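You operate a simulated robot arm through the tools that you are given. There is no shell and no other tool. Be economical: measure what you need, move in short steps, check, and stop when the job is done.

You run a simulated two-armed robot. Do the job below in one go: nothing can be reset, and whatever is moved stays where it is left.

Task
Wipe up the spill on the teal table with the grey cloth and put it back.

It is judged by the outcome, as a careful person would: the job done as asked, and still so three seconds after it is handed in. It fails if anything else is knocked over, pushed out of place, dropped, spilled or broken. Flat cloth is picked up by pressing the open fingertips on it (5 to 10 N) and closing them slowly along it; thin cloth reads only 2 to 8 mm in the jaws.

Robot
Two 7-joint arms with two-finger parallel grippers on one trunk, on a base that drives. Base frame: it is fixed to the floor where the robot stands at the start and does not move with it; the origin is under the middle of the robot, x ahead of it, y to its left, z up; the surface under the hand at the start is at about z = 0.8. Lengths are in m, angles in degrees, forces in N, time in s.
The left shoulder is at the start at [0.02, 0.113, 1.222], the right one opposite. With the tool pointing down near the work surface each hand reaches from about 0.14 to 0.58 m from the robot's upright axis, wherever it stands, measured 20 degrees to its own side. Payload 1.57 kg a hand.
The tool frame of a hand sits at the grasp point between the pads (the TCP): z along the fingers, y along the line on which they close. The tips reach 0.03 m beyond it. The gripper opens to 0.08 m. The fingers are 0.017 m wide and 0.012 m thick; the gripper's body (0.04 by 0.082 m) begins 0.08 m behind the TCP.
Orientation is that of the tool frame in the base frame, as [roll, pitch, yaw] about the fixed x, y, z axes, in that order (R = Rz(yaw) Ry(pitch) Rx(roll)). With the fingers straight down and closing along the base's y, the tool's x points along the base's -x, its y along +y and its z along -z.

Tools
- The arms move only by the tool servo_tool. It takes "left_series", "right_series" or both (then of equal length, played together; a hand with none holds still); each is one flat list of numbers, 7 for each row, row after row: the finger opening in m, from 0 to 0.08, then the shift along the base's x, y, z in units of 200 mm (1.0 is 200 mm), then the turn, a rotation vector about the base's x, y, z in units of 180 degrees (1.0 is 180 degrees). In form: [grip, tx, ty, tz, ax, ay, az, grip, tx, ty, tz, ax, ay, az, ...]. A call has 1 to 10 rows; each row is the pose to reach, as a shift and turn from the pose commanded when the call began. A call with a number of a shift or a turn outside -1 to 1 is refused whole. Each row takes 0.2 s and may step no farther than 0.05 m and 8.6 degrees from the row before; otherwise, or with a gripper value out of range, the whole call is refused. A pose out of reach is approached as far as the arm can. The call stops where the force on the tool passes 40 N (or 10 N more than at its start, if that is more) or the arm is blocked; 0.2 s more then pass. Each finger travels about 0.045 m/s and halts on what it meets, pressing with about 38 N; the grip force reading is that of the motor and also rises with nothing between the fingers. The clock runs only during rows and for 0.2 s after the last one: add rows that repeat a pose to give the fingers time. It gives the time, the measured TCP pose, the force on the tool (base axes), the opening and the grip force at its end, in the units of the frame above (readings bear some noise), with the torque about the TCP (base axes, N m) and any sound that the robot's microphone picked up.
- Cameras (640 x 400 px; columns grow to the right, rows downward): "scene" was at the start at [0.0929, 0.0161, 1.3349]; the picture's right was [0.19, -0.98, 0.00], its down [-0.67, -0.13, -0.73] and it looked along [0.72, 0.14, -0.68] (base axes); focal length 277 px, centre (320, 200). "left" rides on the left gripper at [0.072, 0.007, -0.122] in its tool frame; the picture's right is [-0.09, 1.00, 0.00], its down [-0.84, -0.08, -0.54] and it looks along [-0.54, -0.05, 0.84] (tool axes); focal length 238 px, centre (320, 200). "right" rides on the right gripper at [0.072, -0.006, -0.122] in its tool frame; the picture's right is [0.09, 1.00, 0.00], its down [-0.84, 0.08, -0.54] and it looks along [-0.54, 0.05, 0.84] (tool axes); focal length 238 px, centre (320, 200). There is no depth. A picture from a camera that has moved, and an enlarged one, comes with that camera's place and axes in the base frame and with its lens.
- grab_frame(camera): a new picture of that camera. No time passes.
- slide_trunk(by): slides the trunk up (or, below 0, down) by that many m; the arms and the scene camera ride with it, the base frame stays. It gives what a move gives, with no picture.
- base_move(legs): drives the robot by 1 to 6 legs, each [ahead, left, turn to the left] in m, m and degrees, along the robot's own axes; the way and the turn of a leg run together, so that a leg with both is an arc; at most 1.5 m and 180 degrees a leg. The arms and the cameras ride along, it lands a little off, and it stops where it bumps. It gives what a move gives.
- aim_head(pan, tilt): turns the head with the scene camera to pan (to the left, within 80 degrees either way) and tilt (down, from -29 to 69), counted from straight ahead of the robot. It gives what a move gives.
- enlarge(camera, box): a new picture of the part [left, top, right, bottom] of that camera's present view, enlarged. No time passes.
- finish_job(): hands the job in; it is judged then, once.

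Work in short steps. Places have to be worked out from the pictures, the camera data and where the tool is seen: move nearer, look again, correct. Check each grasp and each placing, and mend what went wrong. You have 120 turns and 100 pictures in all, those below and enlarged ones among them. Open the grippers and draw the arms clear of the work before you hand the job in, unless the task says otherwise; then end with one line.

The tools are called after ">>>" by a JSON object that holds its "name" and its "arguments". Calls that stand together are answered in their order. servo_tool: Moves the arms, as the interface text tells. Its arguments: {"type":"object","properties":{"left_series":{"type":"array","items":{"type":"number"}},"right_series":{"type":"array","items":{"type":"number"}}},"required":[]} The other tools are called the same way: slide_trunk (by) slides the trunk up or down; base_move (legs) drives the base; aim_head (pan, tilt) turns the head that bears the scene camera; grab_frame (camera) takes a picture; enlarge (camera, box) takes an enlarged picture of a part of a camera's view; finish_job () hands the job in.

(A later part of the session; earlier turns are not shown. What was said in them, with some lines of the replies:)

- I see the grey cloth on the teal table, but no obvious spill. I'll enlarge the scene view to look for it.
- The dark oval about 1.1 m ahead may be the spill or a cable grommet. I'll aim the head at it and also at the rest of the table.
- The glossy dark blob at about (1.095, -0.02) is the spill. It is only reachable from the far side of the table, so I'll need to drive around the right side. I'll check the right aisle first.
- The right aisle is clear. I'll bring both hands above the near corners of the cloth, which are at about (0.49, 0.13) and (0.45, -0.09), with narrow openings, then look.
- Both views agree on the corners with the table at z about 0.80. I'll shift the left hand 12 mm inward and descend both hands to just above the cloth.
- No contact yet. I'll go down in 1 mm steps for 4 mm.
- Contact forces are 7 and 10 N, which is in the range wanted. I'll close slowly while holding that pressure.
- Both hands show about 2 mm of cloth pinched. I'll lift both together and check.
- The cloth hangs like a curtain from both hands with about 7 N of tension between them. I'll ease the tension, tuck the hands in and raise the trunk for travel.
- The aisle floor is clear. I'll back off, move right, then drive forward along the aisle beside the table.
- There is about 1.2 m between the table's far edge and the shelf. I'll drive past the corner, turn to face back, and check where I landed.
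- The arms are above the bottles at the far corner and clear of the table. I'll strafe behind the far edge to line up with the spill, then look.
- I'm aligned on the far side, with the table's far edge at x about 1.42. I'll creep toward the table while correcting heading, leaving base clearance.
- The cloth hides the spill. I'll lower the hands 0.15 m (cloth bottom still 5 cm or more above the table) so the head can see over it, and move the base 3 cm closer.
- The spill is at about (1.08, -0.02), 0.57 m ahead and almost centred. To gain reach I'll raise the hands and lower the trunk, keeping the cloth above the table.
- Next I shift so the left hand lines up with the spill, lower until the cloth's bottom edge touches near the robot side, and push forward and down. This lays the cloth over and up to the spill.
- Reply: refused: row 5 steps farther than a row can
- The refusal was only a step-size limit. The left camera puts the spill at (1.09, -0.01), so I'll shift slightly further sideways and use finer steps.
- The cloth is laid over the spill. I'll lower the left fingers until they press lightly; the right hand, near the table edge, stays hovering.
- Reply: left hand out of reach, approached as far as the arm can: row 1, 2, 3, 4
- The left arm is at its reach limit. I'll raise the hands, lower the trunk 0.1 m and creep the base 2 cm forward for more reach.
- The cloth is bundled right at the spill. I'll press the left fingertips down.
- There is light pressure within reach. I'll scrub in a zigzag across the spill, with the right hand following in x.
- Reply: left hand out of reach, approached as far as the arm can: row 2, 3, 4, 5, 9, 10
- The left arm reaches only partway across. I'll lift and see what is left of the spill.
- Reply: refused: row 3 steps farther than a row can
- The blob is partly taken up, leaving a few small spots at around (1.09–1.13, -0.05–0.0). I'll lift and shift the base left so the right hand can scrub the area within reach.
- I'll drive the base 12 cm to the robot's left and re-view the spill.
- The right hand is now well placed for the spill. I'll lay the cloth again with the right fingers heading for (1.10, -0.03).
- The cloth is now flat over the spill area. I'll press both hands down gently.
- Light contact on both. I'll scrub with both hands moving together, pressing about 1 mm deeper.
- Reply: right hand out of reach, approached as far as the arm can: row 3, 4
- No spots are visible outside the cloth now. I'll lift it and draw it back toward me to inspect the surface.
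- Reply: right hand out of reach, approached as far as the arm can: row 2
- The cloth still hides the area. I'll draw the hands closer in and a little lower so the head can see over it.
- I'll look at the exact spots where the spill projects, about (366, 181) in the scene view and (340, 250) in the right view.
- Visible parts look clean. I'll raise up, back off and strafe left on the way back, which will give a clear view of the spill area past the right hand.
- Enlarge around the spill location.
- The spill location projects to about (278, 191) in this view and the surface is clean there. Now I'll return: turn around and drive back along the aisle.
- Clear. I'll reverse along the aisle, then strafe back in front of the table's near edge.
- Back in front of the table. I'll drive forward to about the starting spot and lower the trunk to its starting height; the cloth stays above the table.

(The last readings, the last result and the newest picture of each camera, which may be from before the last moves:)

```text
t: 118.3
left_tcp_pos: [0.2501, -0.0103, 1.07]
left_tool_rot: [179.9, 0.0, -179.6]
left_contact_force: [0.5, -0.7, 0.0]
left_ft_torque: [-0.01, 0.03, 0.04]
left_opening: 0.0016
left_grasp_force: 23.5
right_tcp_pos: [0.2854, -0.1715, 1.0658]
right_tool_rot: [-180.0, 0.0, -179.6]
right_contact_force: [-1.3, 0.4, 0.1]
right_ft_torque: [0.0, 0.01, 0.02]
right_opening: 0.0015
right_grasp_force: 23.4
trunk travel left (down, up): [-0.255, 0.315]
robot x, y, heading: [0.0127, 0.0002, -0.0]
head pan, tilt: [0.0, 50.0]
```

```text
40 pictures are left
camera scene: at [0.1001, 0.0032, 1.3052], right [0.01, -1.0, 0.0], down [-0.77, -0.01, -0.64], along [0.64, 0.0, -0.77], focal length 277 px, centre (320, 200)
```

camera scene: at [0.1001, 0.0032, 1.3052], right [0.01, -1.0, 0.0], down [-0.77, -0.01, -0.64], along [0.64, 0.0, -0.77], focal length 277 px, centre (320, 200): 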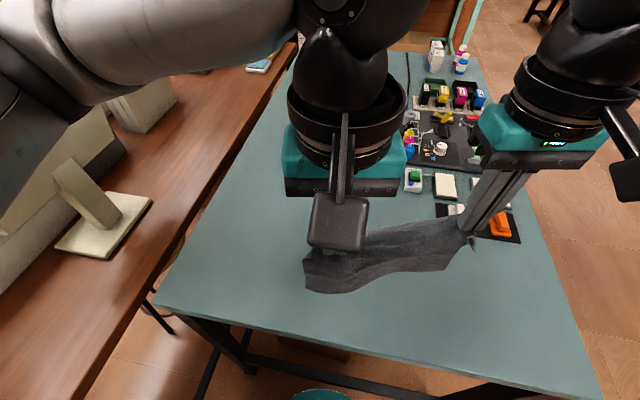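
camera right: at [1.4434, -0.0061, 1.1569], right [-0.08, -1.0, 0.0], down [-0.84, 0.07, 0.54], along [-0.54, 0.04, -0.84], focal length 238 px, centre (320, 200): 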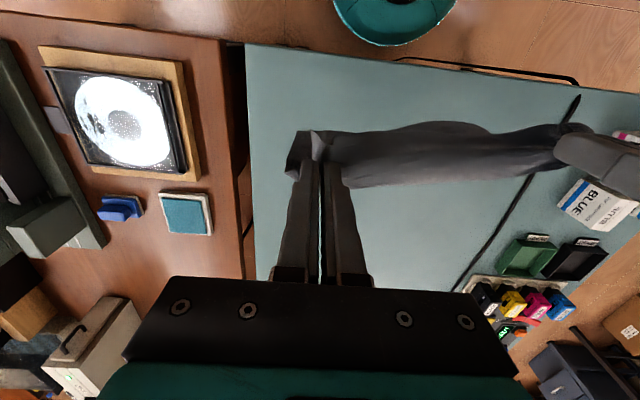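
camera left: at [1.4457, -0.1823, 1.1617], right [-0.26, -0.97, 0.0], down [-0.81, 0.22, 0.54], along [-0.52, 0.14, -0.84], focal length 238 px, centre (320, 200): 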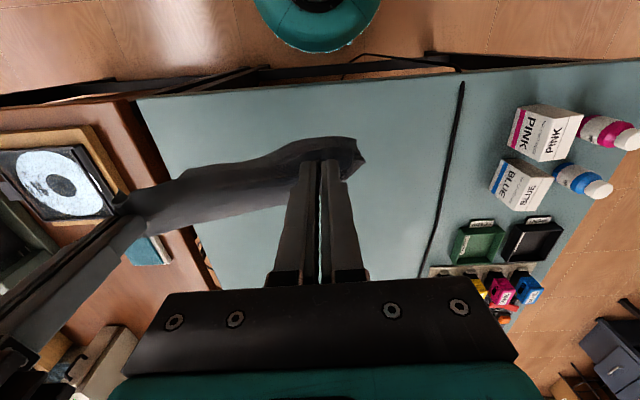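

I'll bring the hands out over the cloth's original place, restoring the original slanted line between them.

>>> {"name": "servo_tool", "arguments": {"left_series": [0, 0.16, 0.09, 0, 0, 0, 0, 0, 0.32, 0.18, 0, 0, 0, 0, 0, 0.48, 0.27, 0, 0, 0, 0, 0, 0.64, 0.36, 0, 0, 0, 0, 0, 0.8, 0.44, 0, 0, 0, 0, 0, 0.95, 0.52, 0, 0, 0, 0], "right_series": [0, 0.1, 0.09, 0, 0, 0, 0, 0, 0.2, 0.18, 0, 0, 0, 0, 0, 0.3, 0.27, 0, 0, 0, 0, 0, 0.4, 0.36, 0, 0, 0, 0, 0, 0.5, 0.44, 0, 0, 0, 0, 0, 0.6, 0.525, 0.02, 0, 0, 0]}}

>>> {"name": "grab_frame", "arguments": {"camera": "scene"}}

```text
t: 119.7
left_tcp_pos: [0.4418, 0.0922, 1.0691]
left_tool_rot: [179.9, 0.0, -179.5]
left_contact_force: [0.7, -0.2, -0.1]
left_ft_torque: [-0.03, 0.02, 0.0]
left_opening: 0.0015
left_grasp_force: 23.5
right_tcp_pos: [0.4061, -0.066, 1.0695]
right_tool_rot: [-179.9, -0.1, -179.6]
right_contact_force: [0.4, 1.0, 0.1]
right_ft_torque: [0.03, -0.02, 0.02]
right_opening: 0.002
right_grasp_force: 23.3
trunk travel left (down, up): [-0.255, 0.315]
robot x, y, heading: [0.0091, 0.0024, 0.6]
head pan, tilt: [0.0, 50.0]
```

```text
39 pictures are left
camera scene: at [0.1006, 0.0036, 1.3051], right [0.01, -1.0, 0.0], down [-0.77, -0.01, -0.64], along [0.64, 0.0, -0.77], focal length 277 px, centre (320, 200)
```

scene: 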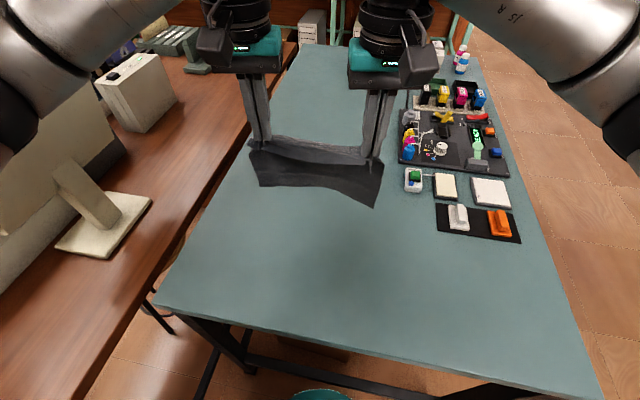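

The cloth hangs well. I'll reach forward over the original far edge while tilting the fingers about 32° outward for reach, with the cloth bottom still just off the table.

>>> {"name": "servo_tool", "arguments": {"left_series": [0, 0.2, 0, 0, 0, -0.044, 0, 0, 0.4, 0, 0, 0, -0.088, 0, 0, 0.6, 0, -0.05, 0, -0.132, 0, 0, 0.8, 0, -0.1, 0, -0.175, 0, 0, 1.0, 0, -0.15, 0, -0.175, 0, 0, 1.0, 0, -0.2, 0, -0.175, 0], "right_series": [0, 0.2, 0, 0, 0, -0.044, 0, 0, 0.4, 0, 0, 0, -0.088, 0, 0, 0.6, 0, -0.05, 0, -0.132, 0, 0, 0.8, 0, -0.1, 0, -0.175, 0, 0, 1.0, 0, -0.15, 0, -0.175, 0, 0, 1.0, 0, -0.2, 0, -0.175, 0]}}

>>> {"name": "grab_frame", "arguments": {"camera": "scene"}}

```text
t: 121.1
left_tcp_pos: [0.6384, 0.095, 1.0291]
left_tool_rot: [-179.8, 31.6, -179.6]
left_contact_force: [0.0, -1.1, 0.3]
left_ft_torque: [-0.02, 0.02, -0.03]
left_opening: 0.0017
left_grasp_force: 23.2
right_tcp_pos: [0.6088, -0.0678, 1.0291]
right_tool_rot: [-179.8, 31.6, -179.5]
right_contact_force: [0.0, 1.7, -0.5]
right_ft_torque: [0.04, 0.03, 0.09]
right_opening: 0.0016
right_grasp_force: 22.7
trunk travel left (down, up): [-0.255, 0.315]
robot x, y, heading: [0.0158, -0.0001, 0.4]
head pan, tilt: [0.0, 50.0]
```

```text
38 pictures are left
camera scene: at [0.1, 0.0032, 1.3052], right [0.01, -1.0, 0.0], down [-0.77, -0.01, -0.64], along [0.64, 0.0, -0.77], focal length 277 px, centre (320, 200)
```

scene: 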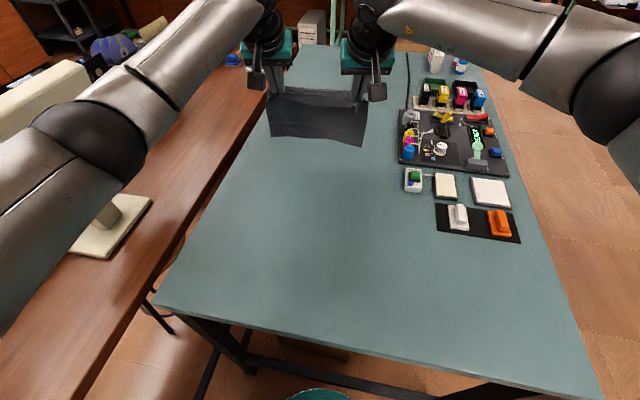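

Reach is fine. I'll touch the bottom edge down at the original far edge, then draw the hands back and down in an arc, straightening the fingers, so the cloth lays out flat.

>>> {"name": "servo_tool", "arguments": {"left_series": [0, 0.095, 0, -0.09, 0, 0, 0, 0, 0.095, 0, -0.217, 0, 0, 0, 0, 0.025, 0, -0.228, 0, 0, 0, 0, -0.15, 0, -0.302, 0, 0, 0, 0, -0.305, 0, -0.398, 0, 0.042, 0, 0, -0.435, 0, -0.515, 0, 0.087, 0, 0, -0.515, 0, -0.635, 0, 0.131, 0, 0, -0.57, 0.01, -0.76, 0, 0.1756, 0, 0, -0.615, 0.01, -0.87, 0, 0.1756, 0, 0, -0.635, 0.01, -0.945, 0, 0.1756, 0], "right_series": [0, 0.095, 0, -0.09, 0, 0, 0, 0, 0.095, 0, -0.217, 0, 0, 0, 0, 0.025, 0, -0.228, 0, 0, 0, 0, -0.15, 0, -0.302, 0, 0, 0, 0, -0.305, 0, -0.398, 0, 0.042, 0, 0, -0.435, 0, -0.515, 0, 0.087, 0, 0, -0.515, 0, -0.635, 0, 0.131, 0, 0, -0.58, -0.01, -0.76, 0, 0.1756, 0, 0, -0.63, -0.01, -0.87, 0, 0.1756, 0, 0, -0.65, -0.01, -0.945, 0, 0.1756, 0]}}

>>> {"name": "enlarge", "arguments": {"camera": "scene", "box": [200, 50, 440, 200]}}

>>> {"name": "grab_frame", "arguments": {"camera": "left"}}

>>> {"name": "grab_frame", "arguments": {"camera": "right"}}

```text
t: 123.3
left_tcp_pos: [0.5133, 0.0939, 0.8391]
left_tool_rot: [-180.0, -0.1, -179.7]
left_contact_force: [-0.6, -2.5, 0.1]
left_ft_torque: [-0.08, 0.02, 0.01]
left_opening: 0.0015
left_grasp_force: 23.4
right_tcp_pos: [0.4757, -0.0685, 0.8409]
right_tool_rot: [-179.9, -0.1, -179.6]
right_contact_force: [1.0, 1.8, -0.4]
right_ft_torque: [0.09, 0.02, 0.04]
right_opening: 0.0018
right_grasp_force: 23.1
trunk travel left (down, up): [-0.255, 0.315]
robot x, y, heading: [0.0093, 0.0056, 0.5]
head pan, tilt: [0.0, 50.0]
```

```text
2.67 times, centred on (320, 125) of scene
camera zoom: at [0.1002, 0.0031, 1.3052], right [0.01, -1.0, 0.0], down [-0.77, -0.01, -0.64], along [0.64, 0.0, -0.77], focal length 738 px, centre (320, 400)
```

zoom: 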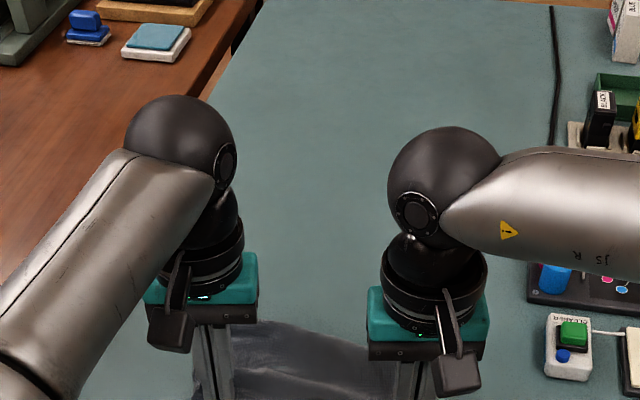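

```text
36 pictures are left
camera left: at [0.4407, 0.1004, 0.9622], right [0.09, 1.0, 0.0], down [0.84, -0.07, 0.54], along [0.54, -0.05, -0.84], focal length 238 px, centre (320, 200)
```

left: 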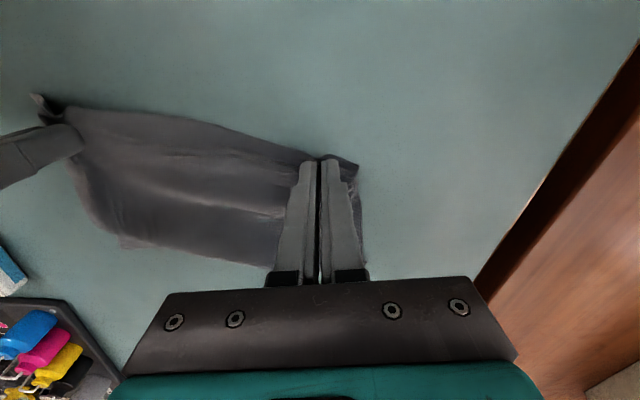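

```text
35 pictures are left
camera right: at [0.4054, -0.0753, 0.9628], right [-0.1, 0.99, 0.0], down [0.84, 0.08, 0.54], along [0.54, 0.05, -0.84], focal length 238 px, centre (320, 200)
```

right: 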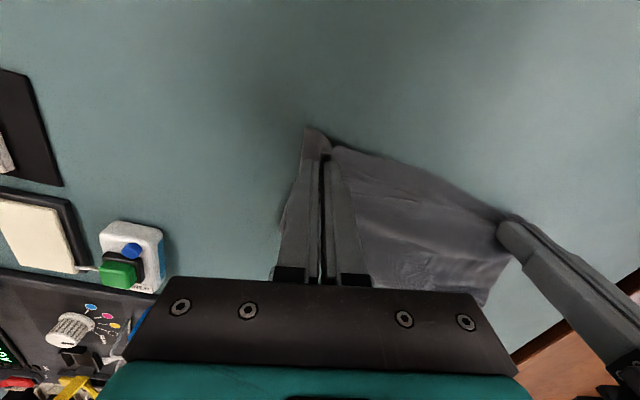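

The cloth lies nearly as when I grasped it, but its far edge slid about 4 cm toward me, leaving slack. I'll lift and lay it again, starting farther out with a tauter arc.

>>> {"name": "servo_tool", "arguments": {"left_series": [0, 0, 0, 0.17, 0, -0.044, 0, 0, 0.05, 0, 0.36, 0, -0.088, 0, 0, 0.2, 0, 0.54, 0, -0.132, 0, 0, 0.37, 0, 0.71, 0, -0.176, 0, 0, 0.54, 0, 0.87, 0, -0.22, 0, 0, 0.72, 0, 0.96, 0, -0.22, 0, 0, 0.88, 0, 0.96, 0, -0.22, 0, 0, 0.95, 0, 0.96, 0, -0.22, 0, 0, 0.95, 0, 0.96, 0, -0.22, 0], "right_series": [0, 0, 0, 0.17, 0, -0.044, 0, 0, 0.05, 0, 0.36, 0, -0.088, 0, 0, 0.2, 0, 0.54, 0, -0.132, 0, 0, 0.37, 0, 0.71, 0, -0.176, 0, 0, 0.54, 0, 0.87, 0, -0.22, 0, 0, 0.72, 0, 0.96, 0, -0.22, 0, 0, 0.88, 0, 0.96, 0, -0.22, 0, 0, 0.95, 0, 0.96, 0, -0.22, 0, 0, 0.95, 0, 0.96, 0, -0.22, 0]}}

>>> {"name": "enlarge", "arguments": {"camera": "scene", "box": [200, 20, 440, 170]}}

```text
t: 125.3
left_tcp_pos: [0.7044, 0.0946, 1.0323]
left_tool_rot: [-179.7, 39.6, -179.6]
left_contact_force: [-0.4, -2.7, 0.7]
left_ft_torque: [-0.07, 0.0, -0.1]
left_opening: 0.0015
left_grasp_force: 23.1
right_tcp_pos: [0.6646, -0.0663, 1.033]
right_tool_rot: [-179.7, 39.5, -179.3]
right_contact_force: [0.8, 2.4, -0.4]
right_ft_torque: [0.11, 0.01, 0.07]
right_opening: 0.0015
right_grasp_force: 23.9
trunk travel left (down, up): [-0.255, 0.315]
robot x, y, heading: [0.0126, 0.0014, 0.5]
head pan, tilt: [0.0, 50.0]
```

```text
2.67 times, centred on (320, 95) of scene
camera zoom: at [0.1001, 0.0032, 1.3051], right [0.01, -1.0, 0.0], down [-0.77, -0.01, -0.64], along [0.64, 0.0, -0.77], focal length 738 px, centre (320, 480)
```

zoom: 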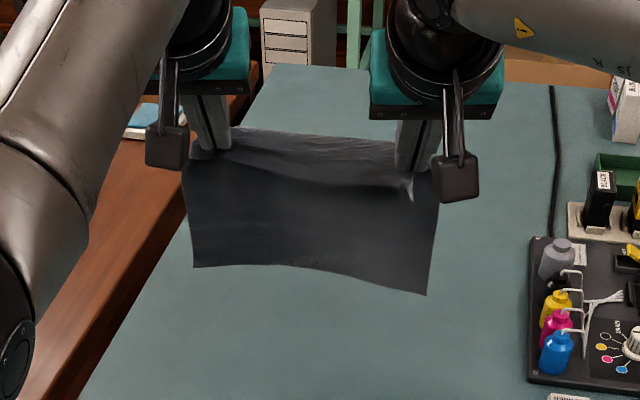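

Reach goes out to 0.70. I'll lower and draw back on a slightly longer path, then check.

>>> {"name": "servo_tool", "arguments": {"left_series": [0, 0, 0, -0.12, 0, 0, 0, 0, 0, 0, -0.247, 0, 0, 0, 0, -0.043, 0, -0.322, 0, 0, 0, 0, -0.168, 0, -0.372, 0, 0, 0, 0, -0.327, 0, -0.435, 0, 0.042, 0, 0, -0.483, 0, -0.525, 0, 0.087, 0, 0, -0.614, 0, -0.643, 0, 0.131, 0, 0, -0.693, 0, -0.764, 0, 0.1756, 0, 0, -0.722, 0, -0.887, 0, 0.22, 0, 0, -0.757, 0, -0.967, 0, 0.22, 0], "right_series": [0, 0, 0, -0.12, 0, 0, 0, 0, 0, 0, -0.247, 0, 0, 0, 0, -0.043, 0, -0.322, 0, 0, 0, 0, -0.168, 0, -0.372, 0, 0, 0, 0, -0.327, 0, -0.435, 0, 0.042, 0, 0, -0.483, 0, -0.525, 0, 0.087, 0, 0, -0.614, 0, -0.643, 0, 0.131, 0, 0, -0.693, 0, -0.764, 0, 0.1756, 0, 0, -0.722, 0, -0.887, 0, 0.22, 0, 0, -0.757, 0, -0.967, 0, 0.22, 0]}}

>>> {"name": "grab_frame", "arguments": {"camera": "left"}}

>>> {"name": "grab_frame", "arguments": {"camera": "right"}}

```text
t: 127.5
left_tcp_pos: [0.5529, 0.0963, 0.8414]
left_tool_rot: [179.9, -0.1, -179.6]
left_contact_force: [-1.1, -5.1, 0.2]
left_ft_torque: [-0.16, 0.05, -0.08]
left_opening: 0.0012
left_grasp_force: 23.6
right_tcp_pos: [0.5126, -0.069, 0.8402]
right_tool_rot: [-179.9, -0.3, -179.5]
right_contact_force: [1.6, 5.3, 0.5]
right_ft_torque: [0.15, -0.06, 0.03]
right_opening: 0.0018
right_grasp_force: 24.1
trunk travel left (down, up): [-0.255, 0.315]
robot x, y, heading: [0.011, 0.0023, 0.3]
head pan, tilt: [0.0, 50.0]
```

```text
33 pictures are left
camera left: at [0.4806, 0.1031, 0.9632], right [0.09, 1.0, 0.0], down [0.84, -0.07, 0.54], along [0.54, -0.05, -0.84], focal length 238 px, centre (320, 200)
```

left: 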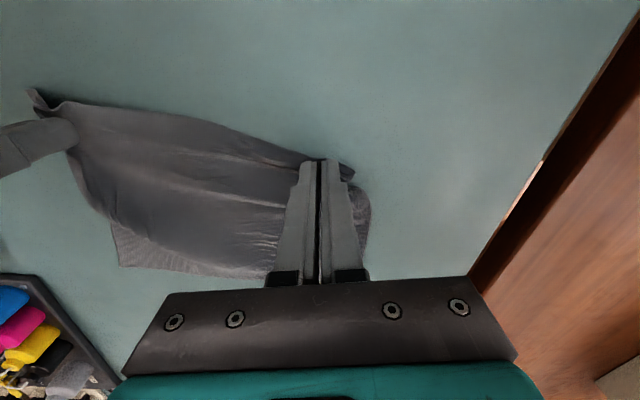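

```text
32 pictures are left
camera right: at [0.4416, -0.0747, 0.9623], right [-0.1, 0.99, 0.0], down [0.84, 0.08, 0.54], along [0.54, 0.05, -0.84], focal length 238 px, centre (320, 200)
```

right: 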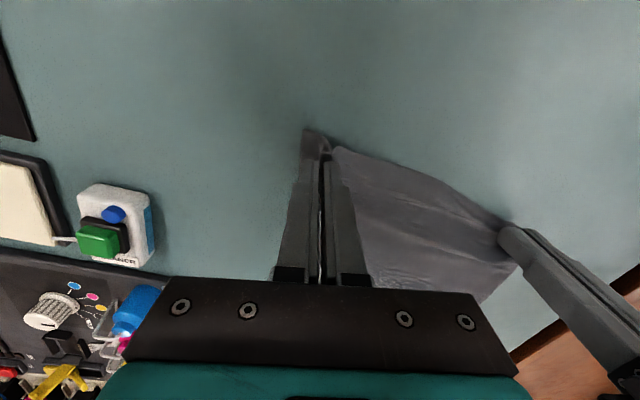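

The far edge is within about 1 cm of its original place. I'll draw the hands back 4 cm to the original grip points to smooth out the slack.

>>> {"name": "servo_tool", "arguments": {"left_series": [0, -0.06, 0, -0.015, 0, 0, 0, 0, -0.12, 0, -0.03, 0, 0, 0, 0, -0.17, -0.01, -0.035, 0, 0, 0, 0, -0.21, -0.01, -0.035, 0, 0, 0], "right_series": [0, -0.05, 0, -0.015, 0, 0, 0, 0, -0.1, 0, -0.03, 0, 0, 0, 0, -0.15, 0, -0.035, 0, 0, 0, 0, -0.18, 0, -0.035, 0, 0, 0]}}

>>> {"name": "grab_frame", "arguments": {"camera": "left"}}

```text
t: 128.5
left_tcp_pos: [0.5101, 0.0941, 0.8328]
left_tool_rot: [179.8, -0.1, -179.6]
left_contact_force: [0.4, -0.5, 0.6]
left_ft_torque: [-0.05, -0.05, 0.01]
left_opening: 0.0016
left_grasp_force: 23.0
right_tcp_pos: [0.478, -0.0693, 0.8321]
right_tool_rot: [-179.9, -0.1, -179.5]
right_contact_force: [1.4, 1.5, 0.2]
right_ft_torque: [0.07, -0.05, -0.01]
right_opening: 0.0015
right_grasp_force: 23.4
trunk travel left (down, up): [-0.255, 0.315]
robot x, y, heading: [0.0049, 0.0022, 0.4]
head pan, tilt: [0.0, 50.0]
```

```text
31 pictures are left
camera left: at [0.4367, 0.0999, 0.9558], right [0.09, 1.0, 0.0], down [0.84, -0.07, 0.54], along [0.54, -0.05, -0.84], focal length 238 px, centre (320, 200)
```

left: 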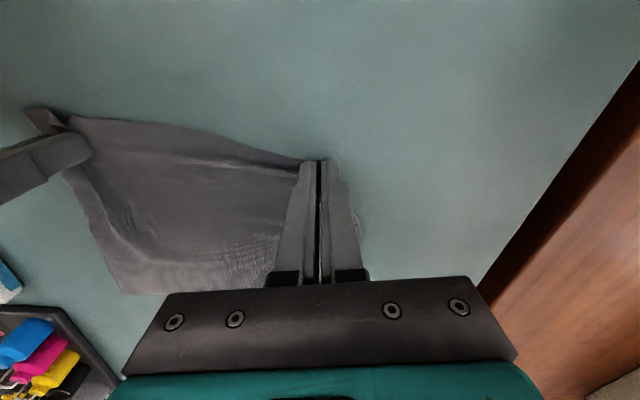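

It now matches the picture right after grasping. I'll open both grippers slowly, then lift straight up.

>>> {"name": "servo_tool", "arguments": {"left_series": [0.005, 0, 0, 0, 0, 0, 0, 0.01, 0, 0, 0, 0, 0, 0, 0.016, 0, 0, 0, 0, 0, 0, 0.022, 0, 0, 0, 0, 0, 0, 0.028, 0, 0, 0, 0, 0, 0, 0.035, 0, 0, 0, 0, 0, 0, 0.035, 0, 0, 0.03, 0, 0, 0, 0.035, 0, 0, 0.1, 0, 0, 0, 0.035, 0, 0, 0.25, 0, 0, 0, 0.035, 0, 0, 0.45, 0, 0, 0], "right_series": [0.005, 0, 0, 0, 0, 0, 0, 0.01, 0, 0, 0, 0, 0, 0, 0.016, 0, 0, 0, 0, 0, 0, 0.022, 0, 0, 0, 0, 0, 0, 0.028, 0, 0, 0, 0, 0, 0, 0.035, 0, 0, 0, 0, 0, 0, 0.035, 0, 0, 0.03, 0, 0, 0, 0.035, 0, 0, 0.1, 0, 0, 0, 0.035, 0, 0, 0.25, 0, 0, 0, 0.035, 0, 0, 0.45, 0, 0, 0]}}

>>> {"name": "grab_frame", "arguments": {"camera": "left"}}

>>> {"name": "grab_frame", "arguments": {"camera": "right"}}

```text
t: 130.7
left_tcp_pos: [0.5093, 0.092, 0.9217]
left_tool_rot: [180.0, -0.2, -179.5]
left_contact_force: [-0.7, 1.2, -0.1]
left_ft_torque: [-0.01, -0.01, 0.01]
left_opening: 0.0352
left_grasp_force: 0.0
right_tcp_pos: [0.479, -0.0671, 0.9229]
right_tool_rot: [-180.0, 0.0, -179.6]
right_contact_force: [0.4, 0.0, 0.5]
right_ft_torque: [-0.02, -0.01, 0.01]
right_opening: 0.0349
right_grasp_force: 0.0
trunk travel left (down, up): [-0.255, 0.315]
robot x, y, heading: [0.0104, 0.0008, 0.3]
head pan, tilt: [0.0, 50.0]
```

```text
30 pictures are left
camera left: at [0.4367, 0.0997, 1.0455], right [0.08, 1.0, 0.0], down [0.84, -0.07, 0.54], along [0.54, -0.05, -0.84], focal length 238 px, centre (320, 200)
```

left: 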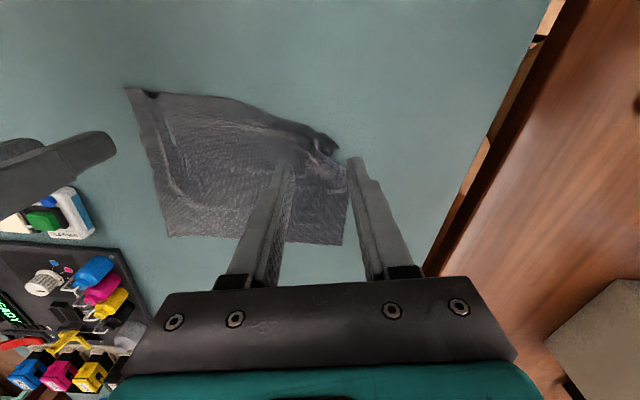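

```text
29 pictures are left
camera right: at [0.4072, -0.0742, 1.0457], right [-0.1, 0.99, 0.0], down [0.84, 0.08, 0.54], along [0.54, 0.05, -0.84], focal length 238 px, centre (320, 200)
```

right: 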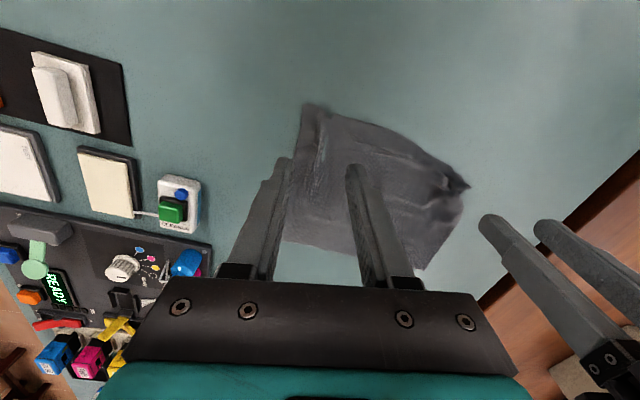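

The cloth is back in place with a small wrinkle at the near-left corner. I'll withdraw both hands to their starting poses and look at everything.

>>> {"name": "servo_tool", "arguments": {"left_series": [0.045, -0.05, 0.05, 0.2, 0, 0, 0, 0.055, -0.15, 0.12, 0.36, 0, 0, 0, 0.065, -0.3, 0.2, 0.5, 0, 0, 0, 0.075, -0.44, 0.3, 0.64, 0, 0, 0, 0.08, -0.6, 0.4, 0.75, 0, 0, 0, 0.08, -0.78, 0.49, 0.79, 0, 0, 0], "right_series": [0.045, 0, -0.05, 0.15, 0, 0, 0, 0.055, -0.05, -0.15, 0.25, 0, 0, 0, 0.065, -0.1, -0.28, 0.33, 0, 0, 0, 0.075, -0.15, -0.42, 0.4, 0, 0, 0, 0.08, -0.22, -0.55, 0.45, 0, 0, 0, 0.08, -0.3, -0.65, 0.45, 0, 0, 0]}}

>>> {"name": "grab_frame", "arguments": {"camera": "scene"}}

>>> {"name": "enlarge", "arguments": {"camera": "scene", "box": [200, 90, 440, 240]}}

>>> {"name": "enlarge", "arguments": {"camera": "scene", "box": [240, 20, 400, 120]}}

```text
t: 132.1
left_tcp_pos: [0.352, 0.1911, 1.0836]
left_tool_rot: [-180.0, -0.2, -179.7]
left_contact_force: [-0.7, 0.3, -0.8]
left_ft_torque: [-0.02, -0.02, 0.01]
left_opening: 0.0798
left_grasp_force: 0.1
right_tcp_pos: [0.4191, -0.1972, 1.0136]
right_tool_rot: [180.0, -0.1, -179.6]
right_contact_force: [0.0, 0.0, -0.2]
right_ft_torque: [0.02, 0.0, 0.0]
right_opening: 0.0799
right_grasp_force: 0.2
trunk travel left (down, up): [-0.255, 0.315]
robot x, y, heading: [0.0108, 0.0011, 0.4]
head pan, tilt: [0.0, 50.0]
```

```text
28 pictures are left
camera scene: at [0.0993, 0.0032, 1.3052], right [0.01, -1.0, 0.0], down [-0.77, -0.01, -0.64], along [0.64, 0.0, -0.77], focal length 277 px, centre (320, 200)
```

scene: 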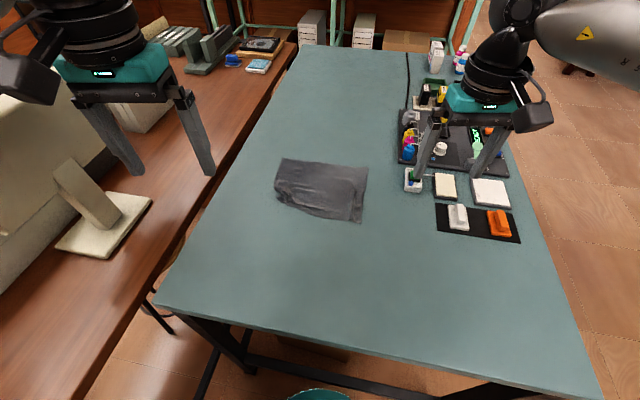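

```text
2.67 times, centred on (320, 165) of scene
camera zoom: at [0.0993, 0.0032, 1.3052], right [0.01, -1.0, 0.0], down [-0.77, -0.01, -0.64], along [0.64, 0.0, -0.77], focal length 738 px, centre (320, 293)
```

zoom: 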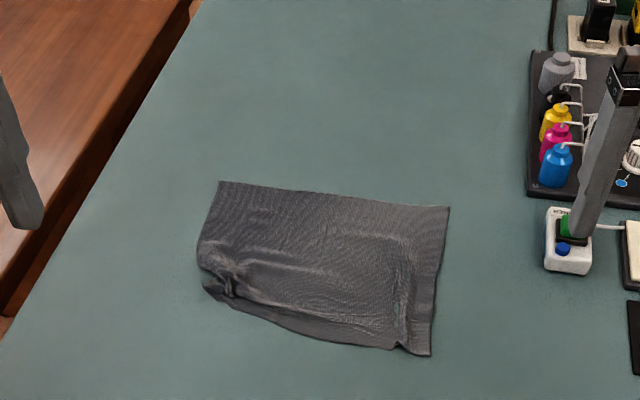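

```text
4.00 times, centred on (320, 70) of scene
camera zoom: at [0.0993, 0.0032, 1.3052], right [0.01, -1.0, 0.0], down [-0.77, -0.01, -0.64], along [0.64, 0.0, -0.77], focal length 1107 px, centre (320, 720)
```

zoom: 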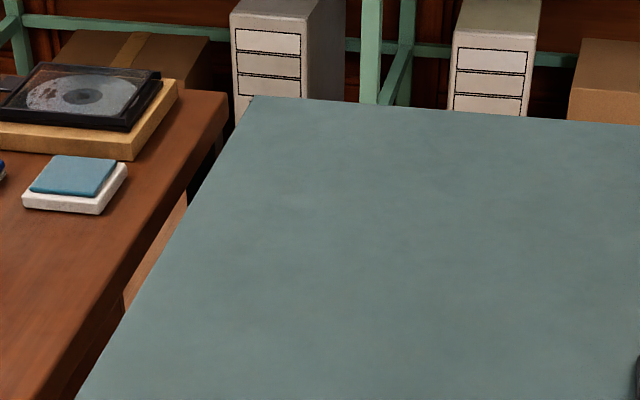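

The table is clean. Three of the cloth's corners are within about 1 cm of where they started, and nothing else has moved. The arms are clear, so I'm handing in.

>>> {"name": "finish_job", "arguments": {}}

```text
The job is handed in.
```

I wiped up the spill on the teal table with the grey cloth and put the cloth back. It lies in its original spot with a small wrinkle at the near-left corner, and nothing else appears to have been moved.
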